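You operate a simulated robot arm through the tools that you are given. There is no shell and no other tool.

You are at the controls of a simulated two-armed robot. One attempt, no reset.

## Task
Reset the pull cord, set speed 1, run the waiting tote up to the desk and stop the line.

The check looks at the end state, three seconds after you hand in, the way a careful person would. Anything else that was tipped, shoved, dropped, spilled or broken makes it a failure.

## Robot
Two 7-joint arms with fingered hands on one trunk that stands fixed in place. Base frame: the origin is at the foot of the trunk, x ahead of it, y to its left, z up; the work surface is at about z = 0.46. Units: m, rad, N and s.
The left shoulder is at [0.065, 0.125, 1.193], the right one opposite. With the tool pointing down near the work surface each hand reaches from about 0.1 to 0.54 m from the base axis, measured 20 degrees to its own side. Payload 3.6 kg a hand.
The tool frame of a hand sits at the grasp point between the pads (the TCP): z along the fingers, y along the line on which they close. The tips reach 0.03 m beyond it. The gripper opens to 0.104 m; its body begins 0.035 m behind the TCP. The gripper is a hand of 4 fingers: y runs from the thumb to the fingers, the wrist lies at [-0.015, -0.104, -0.178] in the tool frame.
Orientation is told as [roll, pitch, yaw] about the base's x, y, z axes, in that order, counted from this pose: with the fingers straight down and the wrist toward the robot, the tool's x, y and z point along [0, 1, 0], [1, 0, 0] and [0, 0, -1] of the base frame.

## Interface
- The arms move only by the tool apply_moves. It takes "left_steps", "right_steps" or both (then of equal length, played together; a hand with none holds still); each is a list of rows, each an object of numbers (a shift or turn left out is 0): "tx", "ty", "tz": the shift along the tool's x, y, z in m; "wx", "wy", "wz": the turn, a rotation vector about the tool's x, y, z in rad. In form: [{"tx": .., "ty": .., "tz": .., "wx": .., "wy": .., "wz": ..}, ...]. A call has 1 to 20 rows; each row is the pose to reach, as a shift and turn from the pose commanded when the call began, along the tool's axes at that moment. Each row takes 0.2 s and may step no farther than 0.05 m and 0.15 rad from the row before; otherwise, the whole call is refused. Where a pose cannot be reached the arm comes as near as it can. A force on the tool above 40 N (or 10 N above the force at the start of the call, whichever is more), or a blocked arm, ends the call early, and 0.2 s more pass. In this call time passes only in rows, and 0.2 s behind the last. It gives the time, the measured TCP pose, the force on the tool (base axes), the opening and the grip force at its end, in the units of the frame above (readings bear some noise), with the torque about the TCP (base axes, N m) and any sound that the robot's microphone picked up, and new pictures: "pictures" is both (left out), scene, wrist or none (wrist: the cameras of the hands that moved).
- Cameras (640 x 400 px; columns grow to the right, rows downward): "scene" is now at [0.1612, -0.0061, 1.3091]; the picture's right is [-0.09, -1.00, 0.00], its down [-0.77, 0.07, -0.64] and it looks along [0.64, -0.06, -0.77] (base axes); focal length 214 px, centre (320, 200). "left" rides on the left gripper at [-0.061, -0.092, -0.13] in its tool frame; the picture's right is [-0.81, -0.27, 0.52], its down [0.53, -0.71, 0.46] and it looks along [0.24, 0.64, 0.72] (tool axes); focal length 275 px, centre (320, 200). "right" rides on the right gripper at [0.061, -0.092, -0.13] in its tool frame; the picture's right is [-0.81, 0.28, -0.52], its down [-0.53, -0.71, 0.46] and it looks along [-0.24, 0.65, 0.72] (tool axes); focal length 275 px, centre (320, 200). There is no depth. A picture from a camera that has moved, and an enlarged one, comes with that camera's place and axes in the base frame and with its lens.
- slide_trunk(by): moves the trunk up (or, below 0, down) by that many m; the arms and the scene camera ride with it, the base frame stays. It gives what a move gives, with no picture.
- curl_fingers(index, middle, ring, thumb_bend, thumb_turn, hand): sets how far each is bent, from 0 (flat) to 1 (curled in); at 0.3 the hand is open as for a grip, at 0.7 the pads meet at the TCP. One left out holds its place. A second passes; each finger stops where it meets its share of the squeeze, and holds until it gets a number again. It is the only way to open and close the hand. It gives what a move gives, with no picture; readings hold the bend of each and the force on the fingers (four entries, about 0 where the hand has none), thumb and palm. thumb_turn goes from beside the hand (0) to across from the fingers (1), as for a grip.
- turn_head(pan, tilt): turns the head with the scene camera to pan (to the left, within 1.396 rad either way) and tilt (down, from -0.506 to 1.204), counted from straight ahead of the robot (the tilt from the chest, where the trunk bows). It gives what a move gives, and a new picture of the scene camera.
- enlarge(camera, box): a new picture of the part [left, top, right, bottom] of that camera's present view, enlarged. The clock stands still meanwhile.
- job_done(): hands the job in; it is judged then, once.

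Nothing tells you positions but the pictures and the camera data. Unless the task says otherwise, let go and move clear before handing in.

The tools are called after "Emit:" as name(argument=value, ...) on one line, values as JSON. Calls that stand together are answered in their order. apply_moves: Moves the arms, as the interface text tells. Its arguments: {"type":"object","properties":{"left_steps":{"type":"array"},"right_steps":{"type":"array"},"pictures":{"type":"string","enum":["both","scene","wrist","none"]}},"required":[]} The other tools are called the same way: slide_trunk (by) moves the trunk up or down; curl_fingers (index, middle, ring, thumb_bend, thumb_turn, hand) moves the fingers one by one; turn_head (pan, tilt) turns the head that bears the scene camera; enlarge (camera, box) takes an enlarged picture of a part of a camera's view; job_done () hands the job in.

At the start:

```text
time_s: 0.0
left_position: [0.2756, 0.3664, 1.3206]
left_tcp_rot: [0.001, 0.0, -0.001]
left_ft_force: [-0.2, -0.5, 0.6]
left_moment: [-0.05, 0.0, -0.01]
left_width: 0.1037
left_grasp_force: 0.1
left_shape: jaw
left_bend: [0.3, 0.3, 0.3, 0.3, 0.98]
left_finger forces: [0.1, 0.0, 0.0, 0.0, 0.0, 0.0]
right_position: [0.4828, 0.0293, 1.3372]
right_tcp_rot: [-0.001, 0.001, -0.001]
right_ft_force: [-0.2, 0.1, 0.3]
right_moment: [-0.02, 0.01, 0.0]
right_width: 0.1037
right_grasp_force: 0.0
right_shape: jaw
right_bend: [0.3, 0.3, 0.3, 0.3, 0.98]
right_finger forces: [0.1, 0.0, 0.1, 0.0, 0.0, 0.0]
trunk travel left (down, up): [-0.425, 0.111]
head pan, tilt (commanded): [-0.089, 0.88]
```

scene: 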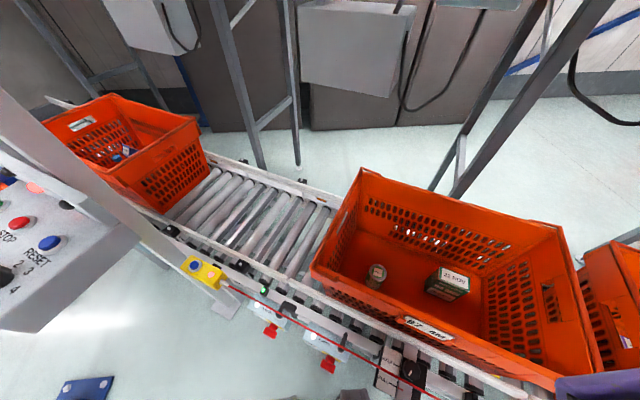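
right: 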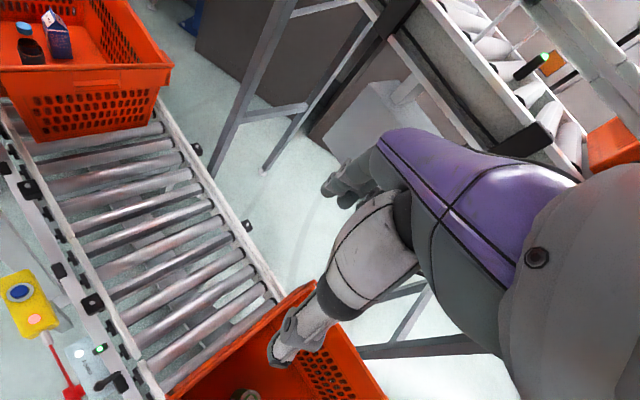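
left: 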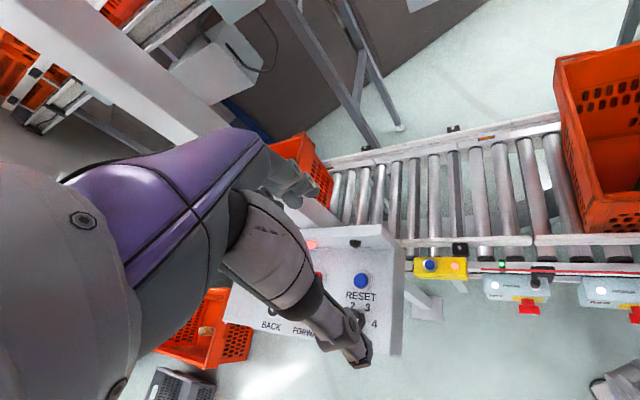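

I see a roller conveyor with one tote at upper left (likely the waiting one) and one ahead to the right, a yellow pull-cord switch box with a blue reset, and a control panel at the left with STOP/RESET/speed dial. I'll look around with the head before moving anything.

Emit:
turn_head(pan=0.7, tilt=0.8)

Emit:
enlarge(camera="left", box=[200, 200, 460, 380])

Emit:
enlarge(camera="left", box=[400, 220, 640, 370])

```text
time_s: 1.1
left_position: [0.2747, 0.3661, 1.3208]
left_tcp_rot: [-0.001, 0.001, -0.002]
left_ft_force: [0.0, 0.3, 0.6]
left_moment: [0.01, -0.05, -0.01]
left_width: 0.1035
left_grasp_force: 0.0
left_shape: jaw
left_bend: [0.3, 0.3, 0.3, 0.3, 0.98]
left_finger forces: [0.0, 0.1, 0.0, 0.1, 0.0, 0.1]
right_position: [0.485, 0.0296, 1.3373]
right_tcp_rot: [0.0, 0.0, 0.001]
right_ft_force: [0.7, 0.3, 0.5]
right_moment: [0.0, -0.01, -0.01]
right_width: 0.1037
right_grasp_force: 0.0
right_shape: jaw
right_bend: [0.3, 0.3, 0.3, 0.3, 0.98]
right_finger forces: [0.1, 0.0, 0.0, 0.1, 0.1, 0.0]
trunk travel left (down, up): [-0.425, 0.111]
head pan, tilt (commanded): [0.7, 0.799]
camera scene: at [0.1466, 0.0525, 1.3154], right [0.64, -0.77, 0.0], down [-0.55, -0.46, -0.7], along [0.53, 0.45, -0.72], focal length 214 px, centre (320, 200)
```

scene: 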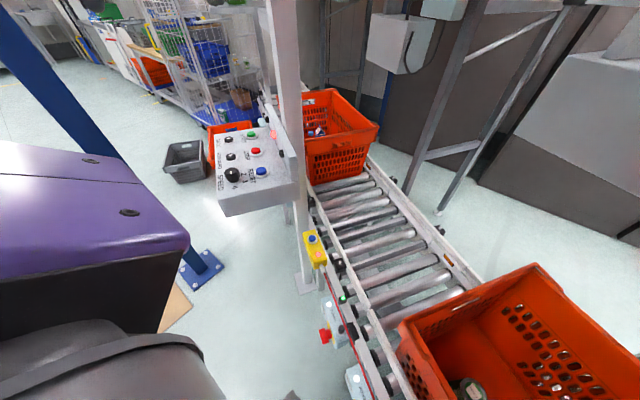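

```text
2.22 times, centred on (330, 290) of left
camera zoom: at [0.1844, 0.3039, 1.4516], right [-0.28, -0.81, -0.52], down [-0.71, 0.53, -0.46], along [0.64, 0.24, -0.72], focal length 612 px, centre (298, 0)
```

zoom: 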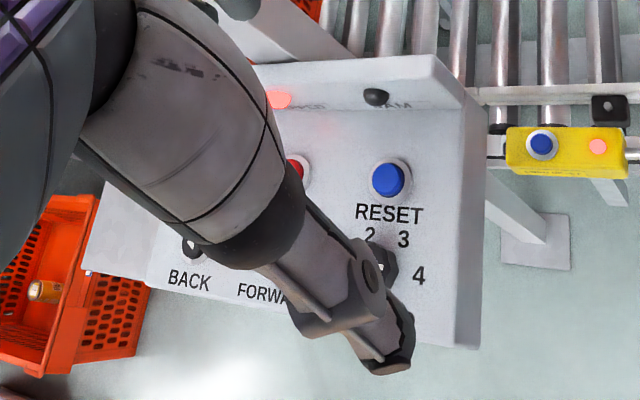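

```text
2.67 times, centred on (520, 295) of left
camera zoom: at [0.1844, 0.3039, 1.4516], right [-0.28, -0.81, -0.52], down [-0.71, 0.53, -0.46], along [0.64, 0.24, -0.72], focal length 734 px, centre (-213, -53)
```

zoom: 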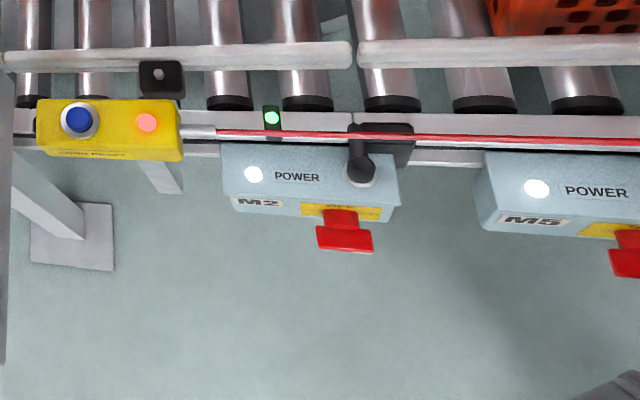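

The panel, the yellow pull-cord switch and two motor boxes (M2, M5) are in view. I'll enlarge the panel and the pull-cord box.

Emit:
enlarge(camera="scene", box=[200, 110, 312, 220])

Emit:
enlarge(camera="scene", box=[280, 70, 440, 200])

Emit:
enlarge(camera="scene", box=[280, 210, 440, 400])

Emit:
turn_head(pan=-0.5, tilt=0.8)

```text
3.64 times, centred on (256, 165) of scene
camera zoom: at [0.1466, 0.0525, 1.3154], right [0.64, -0.77, 0.0], down [-0.55, -0.46, -0.7], along [0.53, 0.45, -0.72], focal length 780 px, centre (553, 327)
```

zoom: 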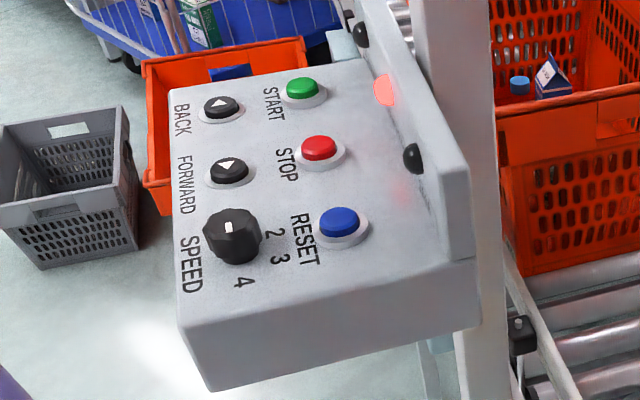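

```text
3.08 times, centred on (360, 135) of scene
camera zoom: at [0.1466, 0.0525, 1.3154], right [0.64, -0.77, 0.0], down [-0.55, -0.46, -0.7], along [0.53, 0.45, -0.72], focal length 660 px, centre (197, 400)
```

zoom: 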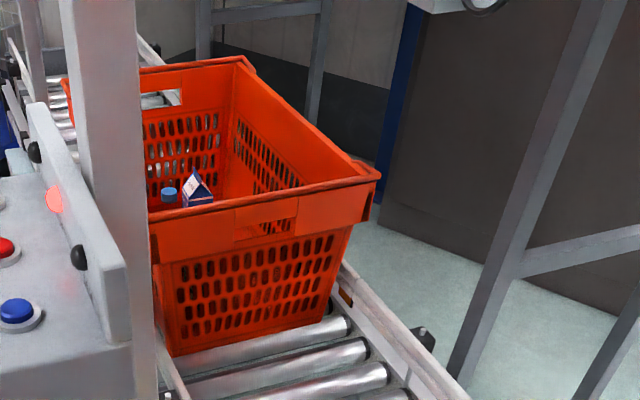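

```text
2.11 times, centred on (360, 305) of scene
camera zoom: at [0.1466, 0.0525, 1.3154], right [0.64, -0.77, 0.0], down [-0.55, -0.46, -0.7], along [0.53, 0.45, -0.72], focal length 452 px, centre (236, -21)
```

zoom: 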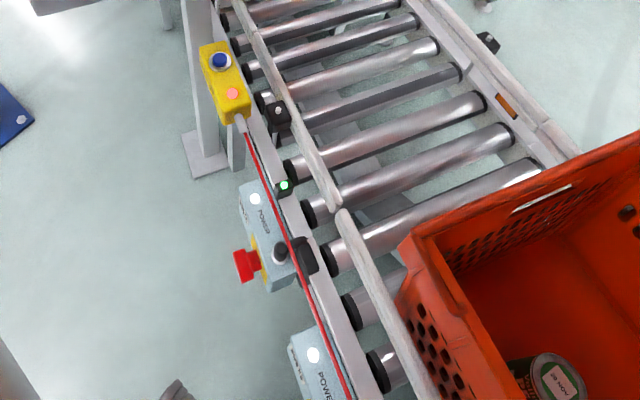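

```text
time_s: 2.5
left_position: [0.2743, 0.3658, 1.3216]
left_tcp_rot: [0.0, 0.0, -0.002]
left_ft_force: [1.0, -0.4, -0.4]
left_moment: [-0.01, 0.01, 0.02]
left_width: 0.1037
left_grasp_force: 0.1
left_shape: jaw
left_bend: [0.3, 0.3, 0.3, 0.3, 0.98]
left_finger forces: [0.0, 0.0, 0.1, 0.0, 0.0, 0.1]
right_position: [0.484, 0.0301, 1.3372]
right_tcp_rot: [0.0, -0.001, -0.002]
right_ft_force: [-0.3, -0.1, 0.1]
right_moment: [-0.02, -0.01, -0.01]
right_width: 0.1035
right_grasp_force: 0.1
right_shape: jaw
right_bend: [0.3, 0.3, 0.3, 0.3, 0.98]
right_finger forces: [0.0, 0.1, 0.0, 0.0, 0.0, 0.0]
trunk travel left (down, up): [-0.425, 0.111]
head pan, tilt (commanded): [-0.499, 0.799]
camera scene: at [0.1557, -0.0379, 1.3154], right [-0.48, -0.88, 0.0], down [-0.63, 0.34, -0.7], along [0.61, -0.33, -0.72], focal length 214 px, centre (320, 200)
```

scene: 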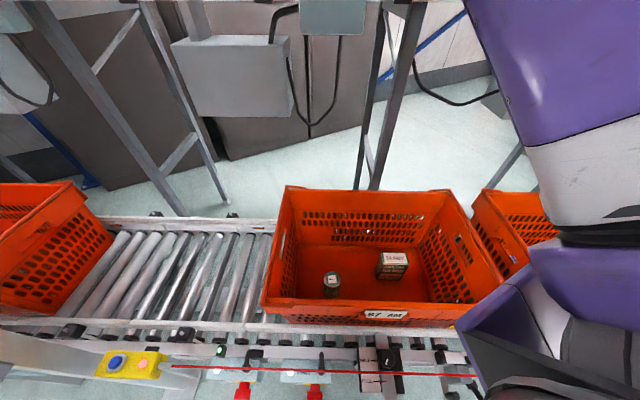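

The line carries at least three totes: one left, one in front of me, one further right. I need to know where the "desk" is, so I look further right and down.

Emit:
enlarge(camera="scene", box=[60, 310, 270, 400])

Emit:
enlarge(camera="scene", box=[250, 290, 480, 400])

Emit:
enlarge(camera="scene", box=[260, 180, 560, 330])

Emit:
turn_head(pan=-0.9, tilt=0.6)

Emit:
turn_head(pan=0.2, tilt=1.15)

Emit:
turn_head(pan=0.3, tilt=0.3)

Emit:
turn_head(pan=1.0, tilt=0.4)

```text
3.05 times, centred on (165, 355) of scene
camera zoom: at [0.1557, -0.0379, 1.3154], right [-0.48, -0.88, 0.0], down [-0.63, 0.34, -0.7], along [0.61, -0.33, -0.72], focal length 654 px, centre (792, -272)
```

zoom: 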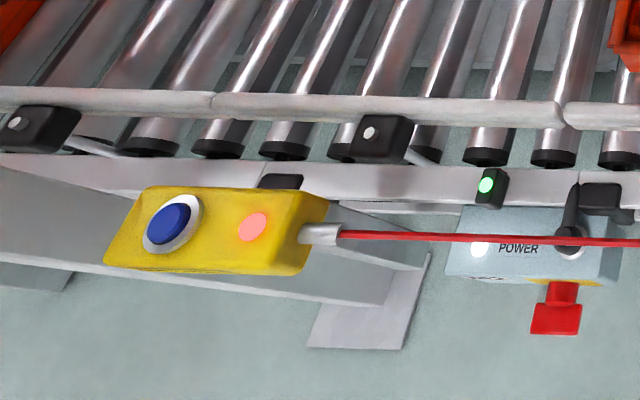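

```text
2.78 times, centred on (365, 345) of scene
camera zoom: at [0.1557, -0.0379, 1.3154], right [-0.48, -0.88, 0.0], down [-0.63, 0.34, -0.7], along [0.61, -0.33, -0.72], focal length 597 px, centre (195, -204)
```

zoom: 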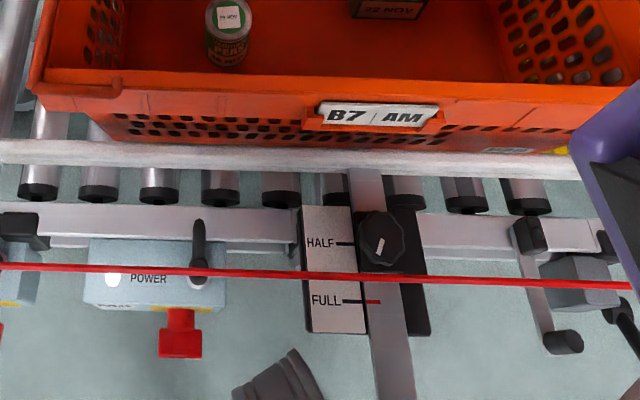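

```text
2.13 times, centred on (410, 255) of scene
camera zoom: at [0.1557, -0.0379, 1.3154], right [-0.48, -0.88, 0.0], down [-0.63, 0.34, -0.7], along [0.61, -0.33, -0.72], focal length 458 px, centre (128, 83)
```

zoom: 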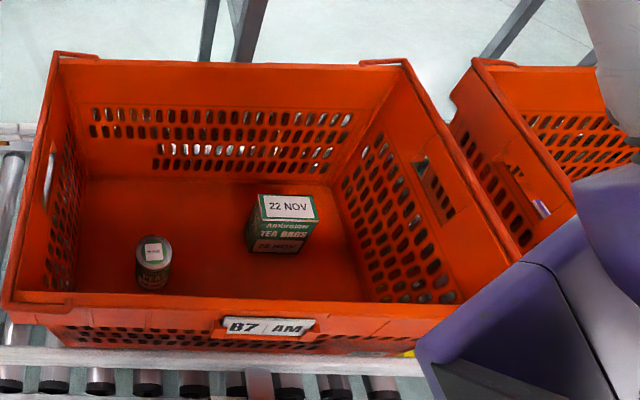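

```text
time_s: 3.4
left_position: [0.2739, 0.3671, 1.3209]
left_tcp_rot: [0.0, 0.0, -0.003]
left_ft_force: [-0.6, 0.0, -0.7]
left_moment: [0.02, 0.04, 0.02]
left_width: 0.1037
left_grasp_force: 0.2
left_shape: jaw
left_bend: [0.3, 0.3, 0.3, 0.3, 0.98]
left_finger forces: [0.0, 0.1, 0.1, 0.0, 0.0, 0.1]
right_position: [0.4838, 0.0286, 1.3382]
right_tcp_rot: [0.0, -0.001, -0.002]
right_ft_force: [0.2, 0.6, 0.3]
right_moment: [0.03, -0.01, -0.02]
right_width: 0.1037
right_grasp_force: 0.1
right_shape: jaw
right_bend: [0.3, 0.3, 0.3, 0.3, 0.98]
right_finger forces: [0.0, 0.0, 0.0, 0.0, 0.0, 0.0]
trunk travel left (down, up): [-0.425, 0.111]
head pan, tilt (commanded): [-0.901, 0.6]
camera scene: at [0.1398, -0.0686, 1.3322], right [-0.78, -0.62, 0.0], down [-0.35, 0.44, -0.82], along [0.51, -0.65, -0.57], focal length 214 px, centre (320, 200)
```

scene: 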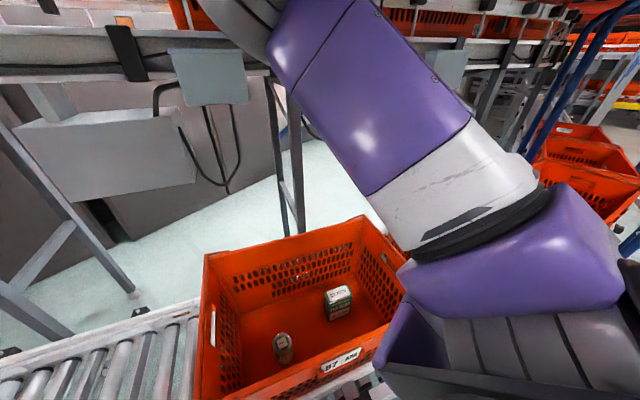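

```text
time_s: 4.7
left_position: [0.2755, 0.3665, 1.3209]
left_tcp_rot: [0.0, 0.0, -0.001]
left_ft_force: [-0.8, -0.5, 0.9]
left_moment: [-0.03, 0.02, 0.01]
left_width: 0.1039
left_grasp_force: 0.0
left_shape: jaw
left_bend: [0.3, 0.3, 0.3, 0.3, 0.98]
left_finger forces: [0.0, 0.0, 0.0, 0.1, 0.1, 0.1]
right_position: [0.4836, 0.0291, 1.336]
right_tcp_rot: [0.0, 0.001, -0.002]
right_ft_force: [0.8, -0.6, 0.1]
right_moment: [-0.04, 0.01, 0.05]
right_width: 0.1038
right_grasp_force: 0.1
right_shape: jaw
right_bend: [0.3, 0.3, 0.3, 0.3, 0.98]
right_finger forces: [0.1, 0.0, 0.0, 0.0, 0.0, 0.1]
trunk travel left (down, up): [-0.425, 0.111]
head pan, tilt (commanded): [0.201, 1.15]
camera scene: at [0.1433, 0.0125, 1.2905], right [0.2, -0.98, 0.0], down [-0.89, -0.18, -0.41], along [0.4, 0.08, -0.91], focal length 214 px, centre (320, 200)
```

scene: 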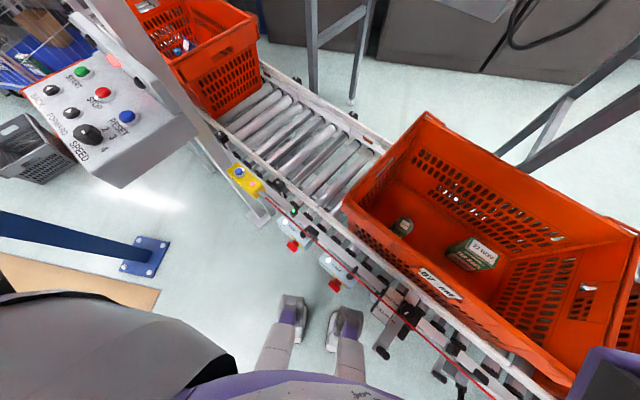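

```text
time_s: 5.9
left_position: [0.2747, 0.3663, 1.3206]
left_tcp_rot: [0.001, 0.0, -0.001]
left_ft_force: [0.4, -0.4, -0.5]
left_moment: [0.03, 0.0, 0.02]
left_width: 0.1038
left_grasp_force: 0.1
left_shape: jaw
left_bend: [0.3, 0.3, 0.3, 0.3, 0.98]
left_finger forces: [0.0, 0.0, 0.1, 0.0, 0.1, 0.1]
right_position: [0.4839, 0.031, 1.3359]
right_tcp_rot: [0.001, 0.0, -0.001]
right_ft_force: [0.6, -0.2, -0.4]
right_moment: [0.0, 0.0, 0.03]
right_width: 0.1039
right_grasp_force: 0.1
right_shape: jaw
right_bend: [0.3, 0.3, 0.3, 0.3, 0.98]
right_finger forces: [0.1, 0.1, 0.1, 0.1, 0.0, 0.1]
trunk travel left (down, up): [-0.425, 0.111]
head pan, tilt (commanded): [0.3, 0.3]
camera scene: at [0.1741, 0.0282, 1.3597], right [0.3, -0.96, 0.0], down [-0.28, -0.09, -0.96], along [0.91, 0.28, -0.3], focal length 214 px, centre (320, 200)
```

scene: 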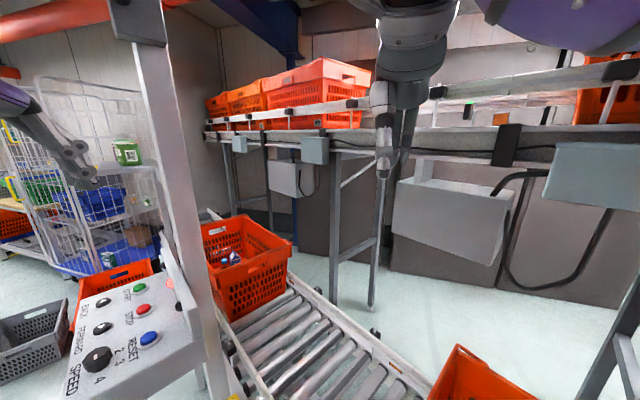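

```text
time_s: 7.0
left_position: [0.2749, 0.3649, 1.3218]
left_tcp_rot: [0.0, -0.001, -0.003]
left_ft_force: [0.0, 0.4, -0.1]
left_moment: [0.01, -0.01, 0.0]
left_width: 0.1038
left_grasp_force: 0.1
left_shape: jaw
left_bend: [0.3, 0.3, 0.3, 0.3, 0.98]
left_finger forces: [0.1, 0.0, 0.0, 0.0, 0.0, 0.0]
right_position: [0.4844, 0.0305, 1.3361]
right_tcp_rot: [-0.001, 0.0, -0.002]
right_ft_force: [0.1, -0.9, -0.5]
right_moment: [0.02, -0.02, -0.02]
right_width: 0.1039
right_grasp_force: 0.0
right_shape: jaw
right_bend: [0.3, 0.3, 0.3, 0.3, 0.98]
right_finger forces: [0.0, 0.0, 0.0, 0.1, 0.0, 0.0]
trunk travel left (down, up): [-0.425, 0.111]
head pan, tilt (commanded): [1.0, 0.4]
camera scene: at [0.135, 0.0785, 1.3505], right [0.84, -0.54, 0.0], down [-0.21, -0.33, -0.92], along [0.5, 0.77, -0.39], focal length 214 px, centre (320, 200)
```

scene: 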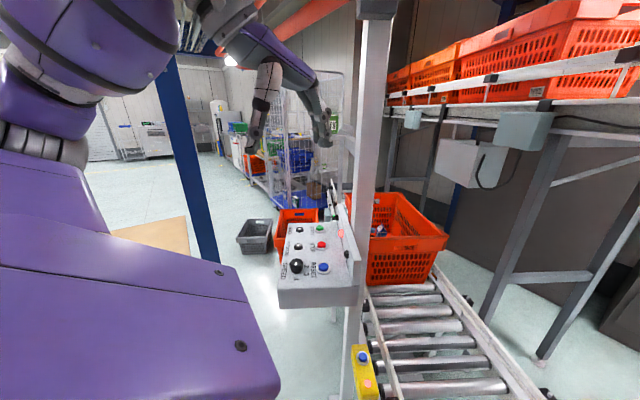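

The right arm blocks part of the view. I'll look further right and lower for the line's end and the desk.

Emit:
turn_head(pan=-1.35, tilt=0.9)

Emit:
turn_head(pan=-1.35, tilt=0.3)

Emit:
turn_head(pan=-0.6, tilt=1.2)

Emit:
turn_head(pan=-0.3, tilt=0.0)

```text
time_s: 9.1
left_position: [0.2754, 0.3664, 1.3211]
left_tcp_rot: [0.0, -0.001, -0.001]
left_ft_force: [-0.6, 1.1, 0.1]
left_moment: [0.0, 0.04, -0.01]
left_width: 0.1036
left_grasp_force: 0.0
left_shape: jaw
left_bend: [0.3, 0.3, 0.3, 0.3, 0.98]
left_finger forces: [0.0, 0.0, 0.0, 0.0, 0.0, 0.0]
right_position: [0.4827, 0.0309, 1.3363]
right_tcp_rot: [0.0, 0.001, -0.003]
right_ft_force: [0.9, -0.8, -0.8]
right_moment: [-0.01, 0.0, 0.01]
right_width: 0.1036
right_grasp_force: 0.0
right_shape: jaw
right_bend: [0.3, 0.3, 0.3, 0.3, 0.98]
right_finger forces: [0.0, 0.1, 0.0, 0.1, 0.0, 0.1]
trunk travel left (down, up): [-0.425, 0.111]
head pan, tilt (commanded): [-1.349, 0.901]
camera scene: at [0.1015, -0.073, 1.3075], right [-0.98, -0.22, 0.0], down [-0.17, 0.76, -0.62], along [0.14, -0.61, -0.78], focal length 214 px, centre (320, 200)
```

scene: 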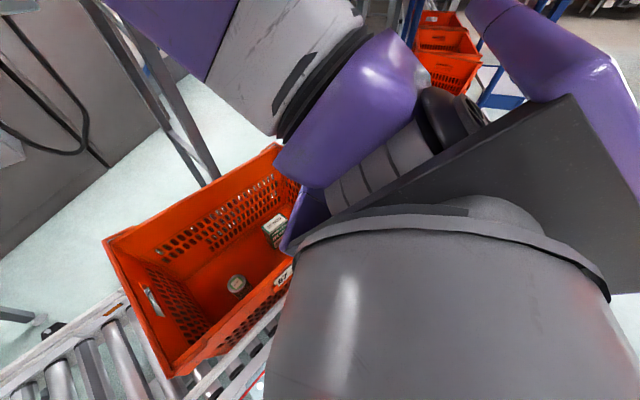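

```text
time_s: 10.1
left_position: [0.2757, 0.3652, 1.321]
left_tcp_rot: [0.0, 0.0, -0.001]
left_ft_force: [-0.8, 0.7, -0.2]
left_moment: [-0.02, 0.02, -0.02]
left_width: 0.1039
left_grasp_force: 0.1
left_shape: jaw
left_bend: [0.3, 0.3, 0.3, 0.3, 0.98]
left_finger forces: [0.0, 0.0, 0.0, 0.0, 0.0, 0.1]
right_position: [0.4832, 0.0302, 1.3362]
right_tcp_rot: [-0.001, 0.0, -0.001]
right_ft_force: [0.4, -0.3, 0.6]
right_moment: [0.0, -0.06, -0.01]
right_width: 0.1039
right_grasp_force: 0.2
right_shape: jaw
right_bend: [0.3, 0.3, 0.3, 0.3, 0.98]
right_finger forces: [0.0, 0.1, 0.1, 0.1, 0.0, 0.1]
trunk travel left (down, up): [-0.425, 0.111]
head pan, tilt (commanded): [-1.349, 0.3]
camera scene: at [0.1054, -0.0905, 1.3597], right [-0.98, -0.22, 0.0], down [-0.07, 0.29, -0.95], along [0.21, -0.93, -0.3], focal length 214 px, centre (320, 200)
```

scene: 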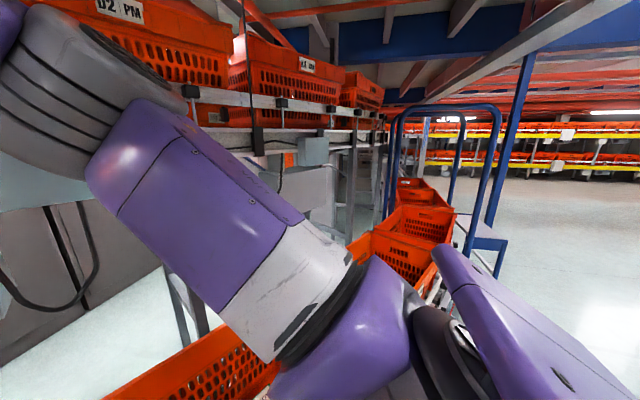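

```text
time_s: 11.3
left_position: [0.275, 0.3649, 1.32]
left_tcp_rot: [0.0, -0.001, 0.0]
left_ft_force: [0.2, 0.7, -0.1]
left_moment: [-0.01, 0.01, -0.03]
left_width: 0.1035
left_grasp_force: 0.1
left_shape: jaw
left_bend: [0.3, 0.3, 0.3, 0.3, 0.98]
left_finger forces: [0.0, 0.1, 0.0, 0.1, 0.0, 0.1]
right_position: [0.4848, 0.0299, 1.3374]
right_tcp_rot: [0.001, -0.001, 0.0]
right_ft_force: [-0.1, -0.3, 0.0]
right_moment: [0.02, -0.02, 0.03]
right_width: 0.1037
right_grasp_force: 0.0
right_shape: jaw
right_bend: [0.3, 0.3, 0.3, 0.3, 0.98]
right_finger forces: [0.0, 0.0, 0.0, 0.0, 0.1, 0.0]
trunk travel left (down, up): [-0.425, 0.111]
head pan, tilt (commanded): [-0.6, 1.201]
camera scene: at [0.131, -0.031, 1.2877], right [-0.57, -0.82, 0.0], down [-0.77, 0.53, -0.36], along [0.3, -0.21, -0.93], focal length 214 px, centre (320, 200)
```

scene: 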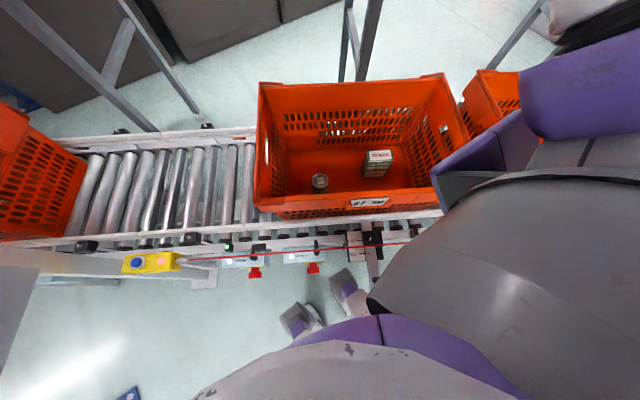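

```text
time_s: 12.7
left_position: [0.2749, 0.3652, 1.3223]
left_tcp_rot: [0.0, 0.001, -0.002]
left_ft_force: [-1.1, -0.6, 0.5]
left_moment: [-0.02, 0.03, -0.01]
left_width: 0.104
left_grasp_force: 0.1
left_shape: jaw
left_bend: [0.3, 0.3, 0.3, 0.3, 0.98]
left_finger forces: [0.0, 0.0, 0.0, 0.1, 0.1, 0.0]
right_position: [0.484, 0.0308, 1.3369]
right_tcp_rot: [-0.001, 0.0, -0.002]
right_ft_force: [-0.6, 0.2, 0.1]
right_moment: [0.0, -0.03, 0.01]
right_width: 0.1038
right_grasp_force: 0.1
right_shape: jaw
right_bend: [0.3, 0.3, 0.3, 0.3, 0.98]
right_finger forces: [0.0, 0.1, 0.1, 0.1, 0.0, 0.1]
trunk travel left (down, up): [-0.425, 0.111]
head pan, tilt (commanded): [-0.3, 0.0]
camera scene: at [0.1709, -0.026, 1.3874], right [-0.3, -0.96, 0.0], down [0.0, 0.0, -1.0], along [0.96, -0.3, 0.0], focal length 214 px, centre (320, 200)
```

scene: 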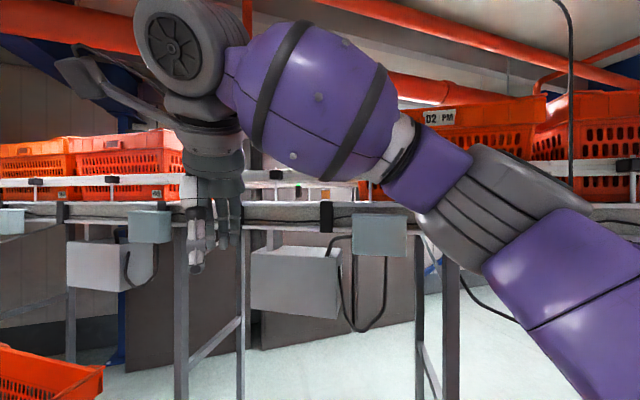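

I'll return the head to a front view and zoom closely into the boxes, lever and labels to understand the line.

Emit:
turn_head(pan=-0.2, tilt=1.0)

Emit:
enlarge(camera="scene", box=[140, 240, 300, 340])

Emit:
enlarge(camera="scene", box=[260, 250, 420, 350])

Emit:
enlarge(camera="scene", box=[380, 250, 540, 350])

Emit:
enlarge(camera="scene", box=[480, 100, 640, 200])

Emit:
enlarge(camera="scene", box=[0, 100, 160, 200])

```text
time_s: 14.0
left_position: [0.2749, 0.3658, 1.3219]
left_tcp_rot: [0.001, 0.0, -0.003]
left_ft_force: [0.4, 0.0, 0.6]
left_moment: [0.0, -0.03, -0.02]
left_width: 0.1036
left_grasp_force: 0.1
left_shape: jaw
left_bend: [0.3, 0.3, 0.3, 0.3, 0.98]
left_finger forces: [0.0, 0.0, 0.1, 0.1, 0.0, 0.1]
right_position: [0.4835, 0.03, 1.3372]
right_tcp_rot: [0.0, 0.001, -0.002]
right_ft_force: [-0.2, -0.9, 0.6]
right_moment: [0.0, -0.01, -0.01]
right_width: 0.1037
right_grasp_force: 0.1
right_shape: jaw
right_bend: [0.3, 0.3, 0.3, 0.3, 0.98]
right_finger forces: [0.1, 0.0, 0.1, 0.0, 0.0, 0.0]
trunk travel left (down, up): [-0.425, 0.111]
head pan, tilt (commanded): [-0.201, 1.0]
camera scene: at [0.1531, -0.0133, 1.3003], right [-0.2, -0.98, 0.0], down [-0.82, 0.17, -0.54], along [0.53, -0.11, -0.84], focal length 214 px, centre (320, 200)
```

scene: 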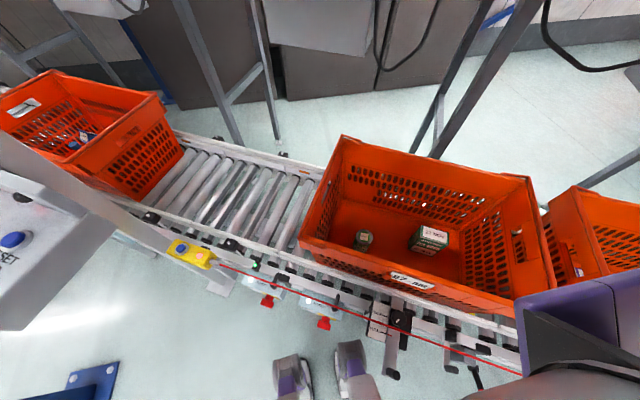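

```text
4.00 times, centred on (220, 290) of scene
camera zoom: at [0.1531, -0.0133, 1.3003], right [-0.2, -0.98, 0.0], down [-0.82, 0.17, -0.54], along [0.53, -0.11, -0.84], focal length 858 px, centre (720, -160)
```

zoom: 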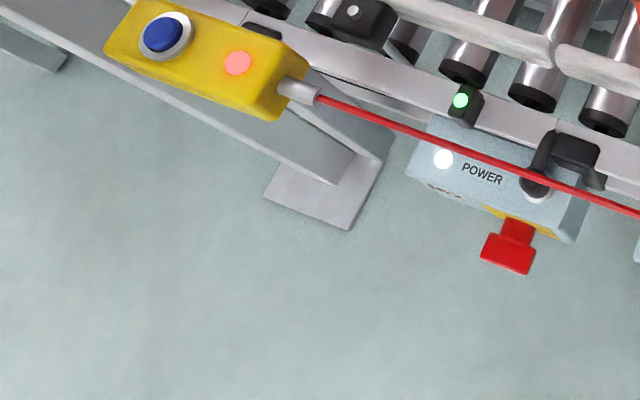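

```text
4.00 times, centred on (340, 300) of scene
camera zoom: at [0.1531, -0.0133, 1.3003], right [-0.2, -0.98, 0.0], down [-0.82, 0.17, -0.54], along [0.53, -0.11, -0.84], focal length 858 px, centre (240, -200)
```

zoom: 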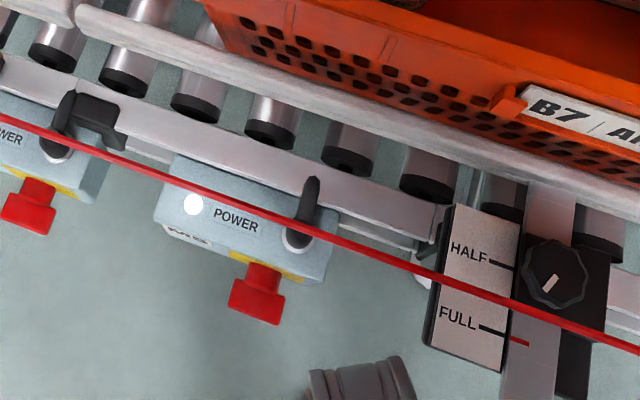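

```text
4.00 times, centred on (460, 300) of scene
camera zoom: at [0.1531, -0.0133, 1.3003], right [-0.2, -0.98, 0.0], down [-0.82, 0.17, -0.54], along [0.53, -0.11, -0.84], focal length 858 px, centre (-240, -200)
```

zoom: 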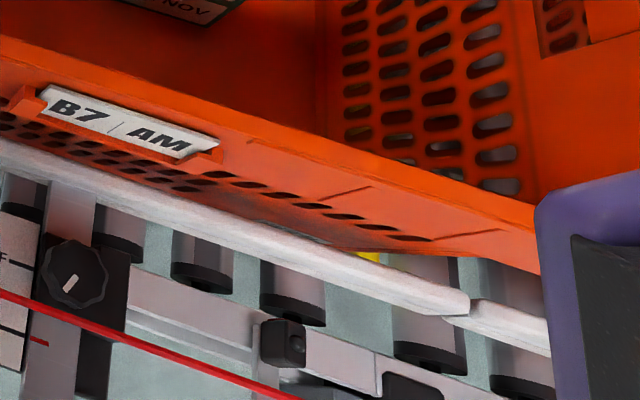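

```text
4.00 times, centred on (560, 150) of scene
camera zoom: at [0.1531, -0.0133, 1.3003], right [-0.2, -0.98, 0.0], down [-0.82, 0.17, -0.54], along [0.53, -0.11, -0.84], focal length 858 px, centre (-640, 400)
```

zoom: 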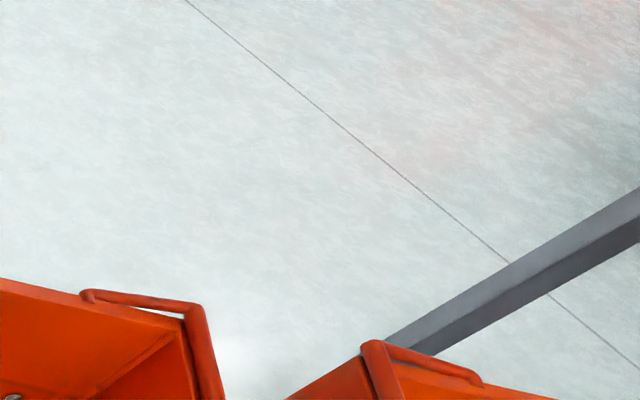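

```text
4.00 times, centred on (80, 150) of scene
camera zoom: at [0.1531, -0.0133, 1.3003], right [-0.2, -0.98, 0.0], down [-0.82, 0.17, -0.54], along [0.53, -0.11, -0.84], focal length 858 px, centre (1280, 400)
```

zoom: 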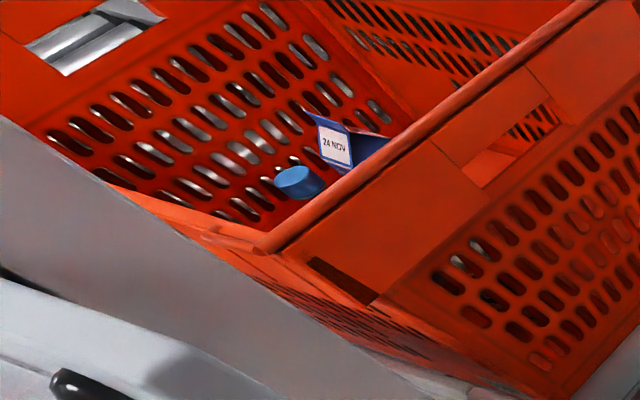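

The slide marked HALF/FULL sits at FULL, and the cord box lamp is red. I'll draw the right arm back to see the right end of the line, and zoom on the panel.

Emit:
apply_moves(right_steps=[{"tx": -0.045}, {"tx": -0.09}, {"tx": -0.135}, {"tx": -0.18}, {"tx": -0.225}, {"tx": -0.27}, {"tx": -0.315}, {"tx": -0.35, "ty": -0.03}, {"tx": -0.38, "ty": -0.06}], pictures="both")

Emit:
turn_head(pan=-0.8, tilt=0.9)

Emit:
turn_head(pan=0.9, tilt=0.8)

Emit:
enlarge(camera="scene", box=[240, 100, 400, 220])

```text
time_s: 16.0
left_position: [0.274, 0.3648, 1.32]
left_tcp_rot: [0.001, 0.0, -0.001]
left_ft_force: [0.2, -0.4, 0.8]
left_moment: [0.03, 0.02, -0.01]
left_width: 0.1035
left_grasp_force: 0.0
left_shape: jaw
left_bend: [0.3, 0.3, 0.3, 0.3, 0.98]
left_finger forces: [0.0, 0.1, 0.1, 0.0, 0.0, 0.0]
right_position: [0.423, -0.3487, 1.334]
right_tcp_rot: [0.002, -0.001, -0.002]
right_ft_force: [0.5, -0.9, -0.2]
right_moment: [0.0, -0.02, 0.01]
right_width: 0.1037
right_grasp_force: 0.1
right_shape: jaw
right_bend: [0.3, 0.3, 0.3, 0.3, 0.98]
right_finger forces: [0.1, 0.1, 0.1, 0.0, 0.1, 0.1]
trunk travel left (down, up): [-0.425, 0.111]
head pan, tilt (commanded): [-0.201, 1.0]
camera scene: at [0.1523, -0.0139, 1.3004], right [-0.2, -0.98, 0.0], down [-0.82, 0.17, -0.54], along [0.53, -0.11, -0.84], focal length 214 px, centre (320, 200)
camera right: at [0.3305, -0.2879, 1.4643], right [0.27, -0.81, 0.52], down [-0.71, -0.53, -0.46], along [0.65, -0.24, -0.72], focal length 275 px, centre (320, 200)
```

scene: 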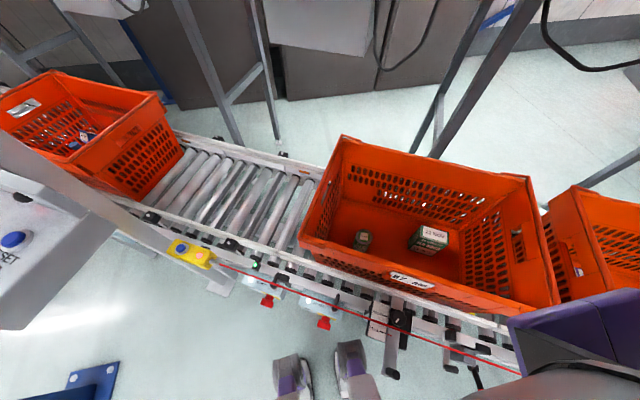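
right: 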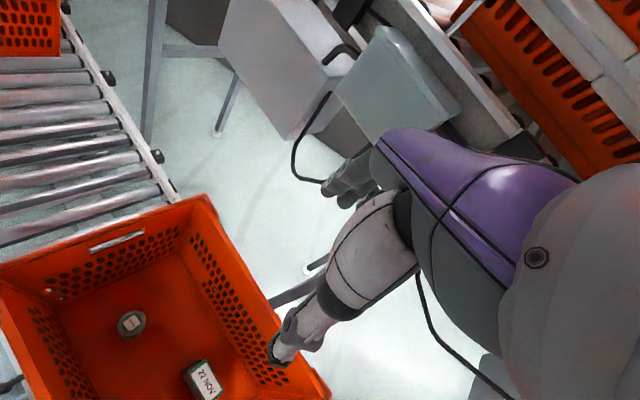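

```text
time_s: 17.0
left_position: [0.2759, 0.367, 1.3208]
left_tcp_rot: [0.0, 0.0, -0.003]
left_ft_force: [-0.3, 0.1, 0.4]
left_moment: [0.0, -0.03, -0.01]
left_width: 0.1038
left_grasp_force: 0.0
left_shape: jaw
left_bend: [0.3, 0.3, 0.3, 0.3, 0.98]
left_finger forces: [0.0, 0.1, 0.0, 0.0, 0.1, 0.1]
right_position: [0.4232, -0.3474, 1.3334]
right_tcp_rot: [-0.001, 0.0, -0.001]
right_ft_force: [-1.2, 0.1, 0.4]
right_moment: [0.03, 0.0, -0.02]
right_width: 0.1039
right_grasp_force: 0.0
right_shape: jaw
right_bend: [0.3, 0.3, 0.3, 0.3, 0.98]
right_finger forces: [0.0, 0.1, 0.0, 0.0, 0.0, 0.0]
trunk travel left (down, up): [-0.425, 0.111]
head pan, tilt (commanded): [-0.799, 0.901]
camera scene: at [0.1376, -0.0534, 1.3074], right [-0.72, -0.7, 0.0], down [-0.55, 0.56, -0.62], along [0.43, -0.45, -0.78], focal length 214 px, centre (320, 200)
```

scene: 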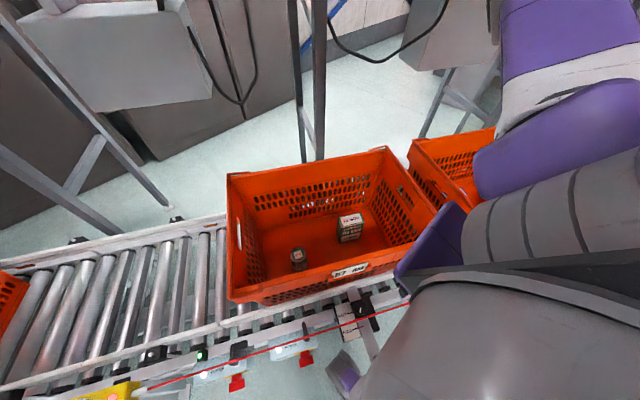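

```text
time_s: 18.7
left_position: [0.2758, 0.3665, 1.322]
left_tcp_rot: [0.0, 0.001, -0.001]
left_ft_force: [0.1, -0.1, 0.4]
left_moment: [0.0, 0.01, -0.02]
left_width: 0.1035
left_grasp_force: 0.0
left_shape: jaw
left_bend: [0.3, 0.3, 0.3, 0.3, 0.98]
left_finger forces: [0.0, 0.0, 0.0, 0.0, 0.0, 0.1]
right_position: [0.425, -0.3482, 1.3333]
right_tcp_rot: [0.0, -0.001, -0.002]
right_ft_force: [-0.1, 0.2, 0.1]
right_moment: [-0.01, -0.03, 0.05]
right_width: 0.1036
right_grasp_force: 0.0
right_shape: jaw
right_bend: [0.3, 0.3, 0.3, 0.3, 0.98]
right_finger forces: [0.0, 0.1, 0.1, 0.0, 0.0, 0.1]
trunk travel left (down, up): [-0.425, 0.111]
head pan, tilt (commanded): [0.901, 0.799]
camera scene: at [0.135, 0.0638, 1.3154], right [0.78, -0.62, 0.0], down [-0.45, -0.56, -0.7], along [0.43, 0.55, -0.72], focal length 214 px, centre (320, 200)
```

scene: 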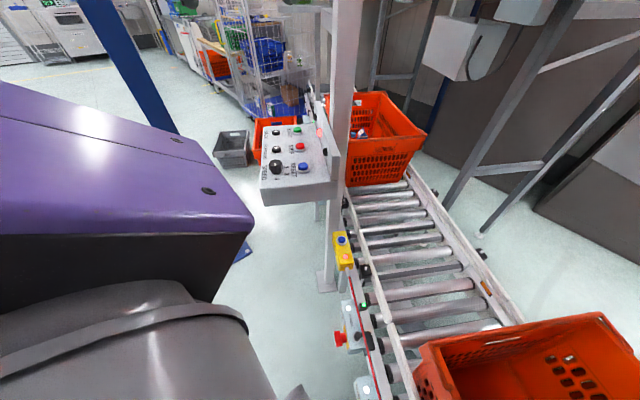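

```text
3.33 times, centred on (320, 160) of scene
camera zoom: at [0.135, 0.0638, 1.3154], right [0.78, -0.62, 0.0], down [-0.45, -0.56, -0.7], along [0.43, 0.55, -0.72], focal length 715 px, centre (320, 333)
```

zoom: 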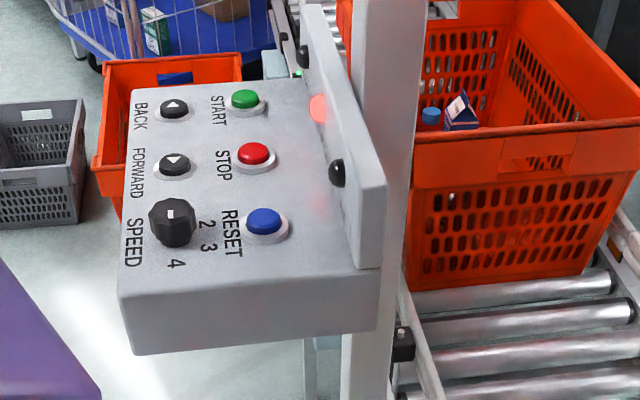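

Emit:
enlarge(camera="scene", box=[262, 115, 326, 180])

Emit:
enlarge(camera="scene", box=[310, 110, 350, 150])

Emit:
enlarge(camera="right", box=[0, 180, 340, 400])

Emit:
enlarge(camera="left", box=[230, 225, 400, 350])

```text
6.15 times, centred on (294, 148) of scene
camera zoom: at [0.135, 0.0638, 1.3154], right [0.78, -0.62, 0.0], down [-0.45, -0.56, -0.7], along [0.43, 0.55, -0.72], focal length 1320 px, centre (480, 523)
```

zoom: 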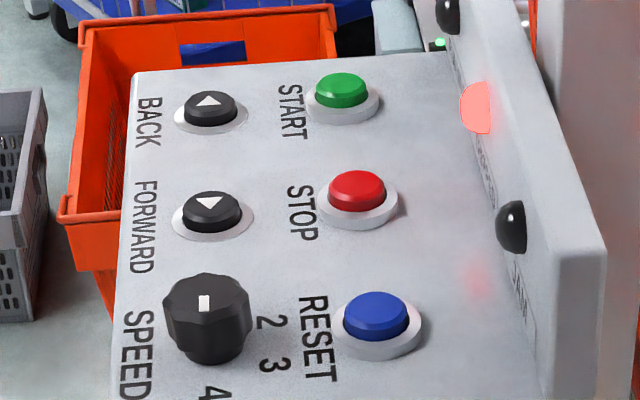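

```text
10.00 times, centred on (330, 130) of scene
camera zoom: at [0.135, 0.0638, 1.3154], right [0.78, -0.62, 0.0], down [-0.45, -0.56, -0.7], along [0.43, 0.55, -0.72], focal length 2145 px, centre (220, 900)
```

zoom: 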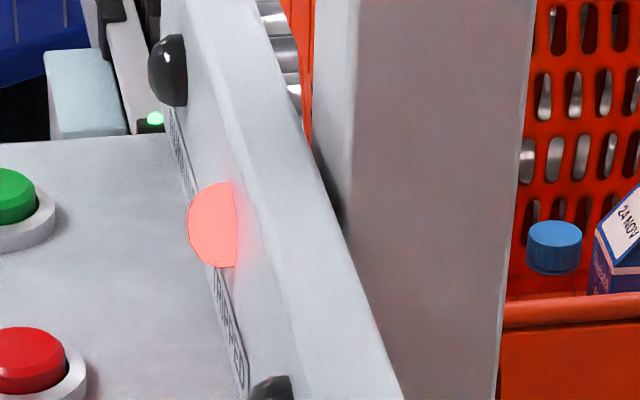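

```text
1.82 times, centred on (170, 290) of right
camera zoom: at [0.3322, -0.2865, 1.4643], right [0.27, -0.81, 0.52], down [-0.71, -0.53, -0.46], along [0.64, -0.24, -0.72], focal length 500 px, centre (593, 36)
```

zoom: 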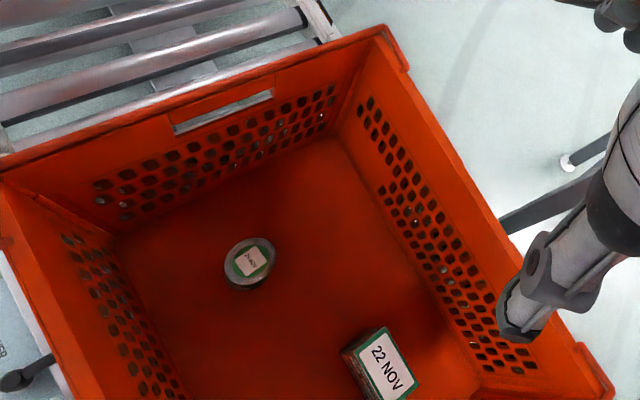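

```text
3.20 times, centred on (315, 288) of left
camera zoom: at [0.1844, 0.3039, 1.4516], right [-0.28, -0.81, -0.52], down [-0.71, 0.53, -0.46], along [0.64, 0.24, -0.72], focal length 881 px, centre (336, -80)
```

zoom: 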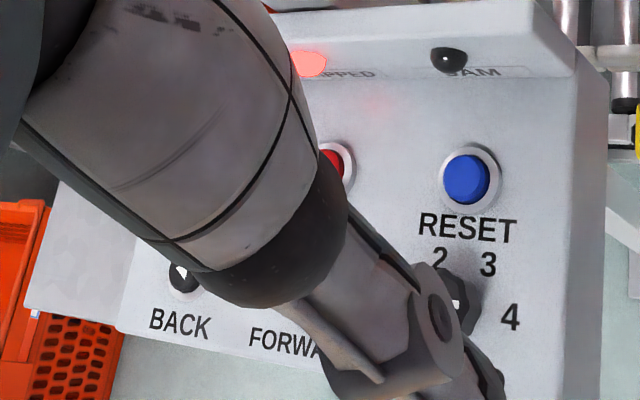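

The panel reads START/STOP/RESET on the upper row and BACK/FORWARD/SPEED below, the TRIPPED lamp is red and JAM is dark; FORWARD's arrow points right (−y). I'll turn the right hand so its camera looks down the right end of the line, and zoom on the first tote.

Emit:
apply_moves(right_steps=[{"wz": 0.14}, {"wz": 0.28}, {"wz": 0.42}, {"wz": 0.56}, {"wz": 0.7}, {"wz": 0.84}], pictures="both")

Emit:
turn_head(pan=-0.9, tilt=0.6)

```text
time_s: 20.1
left_position: [0.2751, 0.3664, 1.3201]
left_tcp_rot: [0.0, 0.001, -0.001]
left_ft_force: [-0.3, 0.5, 1.1]
left_moment: [0.02, -0.01, 0.03]
left_width: 0.1035
left_grasp_force: 0.1
left_shape: jaw
left_bend: [0.3, 0.3, 0.3, 0.3, 0.98]
left_finger forces: [0.1, 0.0, 0.0, 0.0, 0.0, 0.1]
right_position: [0.4513, -0.3519, 1.3209]
right_tcp_rot: [0.0, 0.0, -0.844]
right_ft_force: [0.1, -0.1, -0.4]
right_moment: [-0.01, 0.01, -0.06]
right_width: 0.1039
right_grasp_force: 0.0
right_shape: jaw
right_bend: [0.3, 0.3, 0.3, 0.3, 0.98]
right_finger forces: [0.0, 0.1, 0.0, 0.0, 0.1, 0.0]
right hand out of reach, approached as far as the arm can: row 5, 6
trunk travel left (down, up): [-0.425, 0.111]
head pan, tilt (commanded): [0.901, 0.799]
camera scene: at [0.1354, 0.0642, 1.3153], right [0.78, -0.62, 0.0], down [-0.45, -0.56, -0.7], along [0.43, 0.55, -0.72], focal length 214 px, centre (320, 200)
camera right: at [0.4353, -0.2426, 1.4503], right [-0.42, -0.74, 0.52], down [-0.87, 0.18, -0.46], along [0.25, -0.64, -0.72], focal length 275 px, centre (320, 200)
```

scene: 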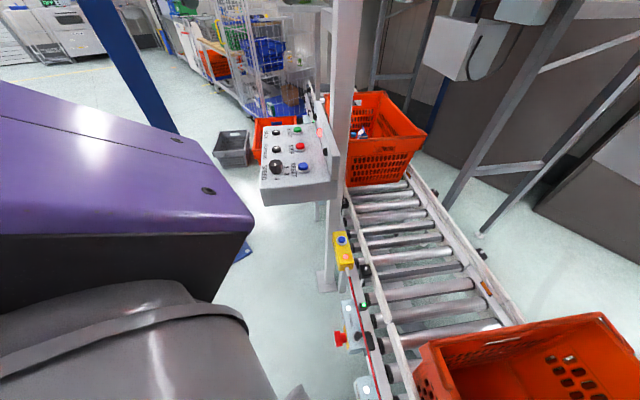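
right: 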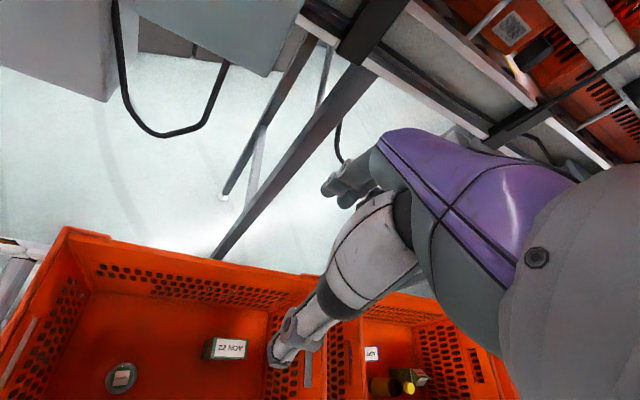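

```text
time_s: 21.9
left_position: [0.2741, 0.3681, 1.3222]
left_tcp_rot: [-0.001, -0.001, 0.0]
left_ft_force: [-0.3, -0.1, -0.8]
left_moment: [-0.02, -0.03, 0.03]
left_width: 0.1036
left_grasp_force: 0.0
left_shape: jaw
left_bend: [0.3, 0.3, 0.3, 0.3, 0.98]
left_finger forces: [0.0, 0.1, 0.0, 0.0, 0.0, 0.0]
right_position: [0.4492, -0.3517, 1.3197]
right_tcp_rot: [0.002, 0.0, -0.839]
right_ft_force: [-0.4, -0.1, -0.5]
right_moment: [0.0, -0.02, 0.01]
right_width: 0.1037
right_grasp_force: 0.0
right_shape: jaw
right_bend: [0.3, 0.3, 0.3, 0.3, 0.98]
right_finger forces: [0.1, 0.1, 0.0, 0.0, 0.0, 0.0]
trunk travel left (down, up): [-0.425, 0.111]
head pan, tilt (commanded): [-0.901, 0.6]
camera scene: at [0.1398, -0.0686, 1.3322], right [-0.78, -0.62, 0.0], down [-0.35, 0.44, -0.83], along [0.51, -0.65, -0.56], focal length 214 px, centre (320, 200)
```

scene: 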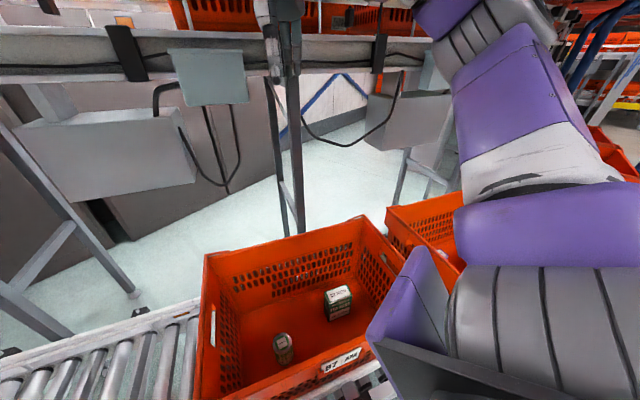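

The next tote to the right holds goods too; the right arm still hides the line's end. I'll lower and draw back the right arm, keeping it well above the rails.

Emit:
apply_moves(right_steps=[{"tx": -0.025, "ty": -0.009, "tz": 0.0, "wz": -0.08}, {"tx": -0.05, "ty": -0.018, "tz": 0.02, "wz": -0.16}, {"tx": -0.075, "ty": -0.027, "tz": 0.05, "wz": -0.25}, {"tx": -0.1, "ty": -0.036, "tz": 0.08, "wz": -0.34}, {"tx": -0.125, "ty": -0.045, "tz": 0.11, "wz": -0.42}, {"tx": -0.15, "ty": -0.054, "tz": 0.14, "wz": -0.5}, {"tx": -0.175, "ty": -0.063, "tz": 0.17, "wz": -0.6}, {"tx": -0.2, "ty": -0.072, "tz": 0.2, "wz": -0.7}, {"tx": -0.225, "ty": -0.081, "tz": 0.23, "wz": -0.78}, {"tx": -0.25, "ty": -0.09, "tz": 0.26, "wz": -0.84}], pictures="both")

```text
time_s: 24.1
left_position: [0.273, 0.3676, 1.3217]
left_tcp_rot: [0.0, -0.001, 0.0]
left_ft_force: [-0.7, 0.1, -0.4]
left_moment: [-0.01, 0.02, 0.0]
left_width: 0.1037
left_grasp_force: 0.0
left_shape: jaw
left_bend: [0.3, 0.3, 0.3, 0.3, 0.98]
left_finger forces: [0.0, 0.0, 0.0, 0.0, 0.0, 0.0]
right_position: [0.2214, -0.412, 1.085]
right_tcp_rot: [-0.002, 0.023, -0.001]
right_ft_force: [0.6, 0.7, 3.9]
right_moment: [-0.09, 0.01, 0.0]
right_width: 0.1039
right_grasp_force: 0.1
right_shape: jaw
right_bend: [0.3, 0.3, 0.3, 0.3, 0.98]
right_finger forces: [0.0, 0.1, 0.0, 0.0, 0.1, 0.0]
right hand out of reach, approached as far as the arm can: row 1, 2, 9, 10
trunk travel left (down, up): [-0.425, 0.111]
head pan, tilt (commanded): [-0.901, 0.6]
camera scene: at [0.1394, -0.0672, 1.3324], right [-0.78, -0.62, 0.0], down [-0.35, 0.44, -0.83], along [0.51, -0.65, -0.56], focal length 214 px, centre (320, 200)
camera right: at [0.1327, -0.3515, 1.2168], right [0.29, -0.81, 0.51], down [-0.72, -0.53, -0.44], along [0.63, -0.25, -0.74], focal length 275 px, centre (320, 200)
```

scene: 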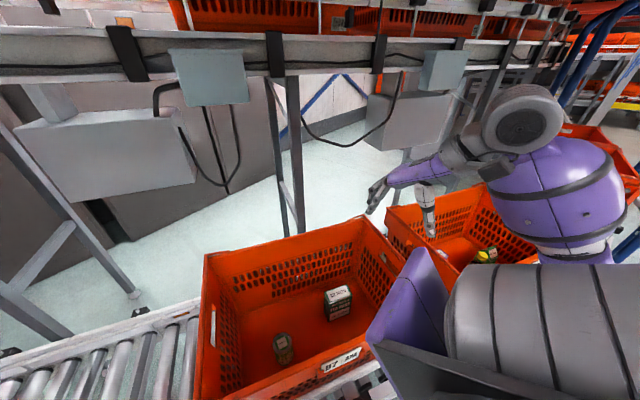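
right: 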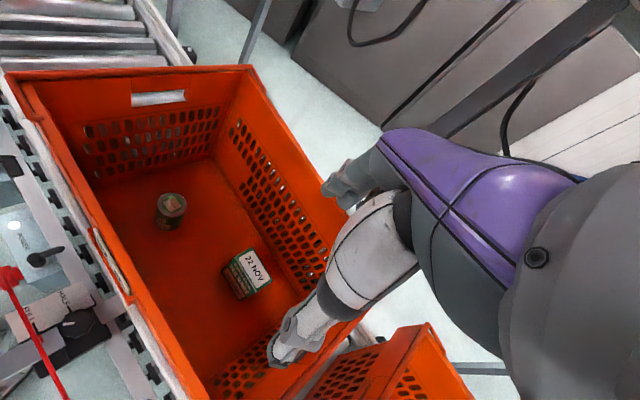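

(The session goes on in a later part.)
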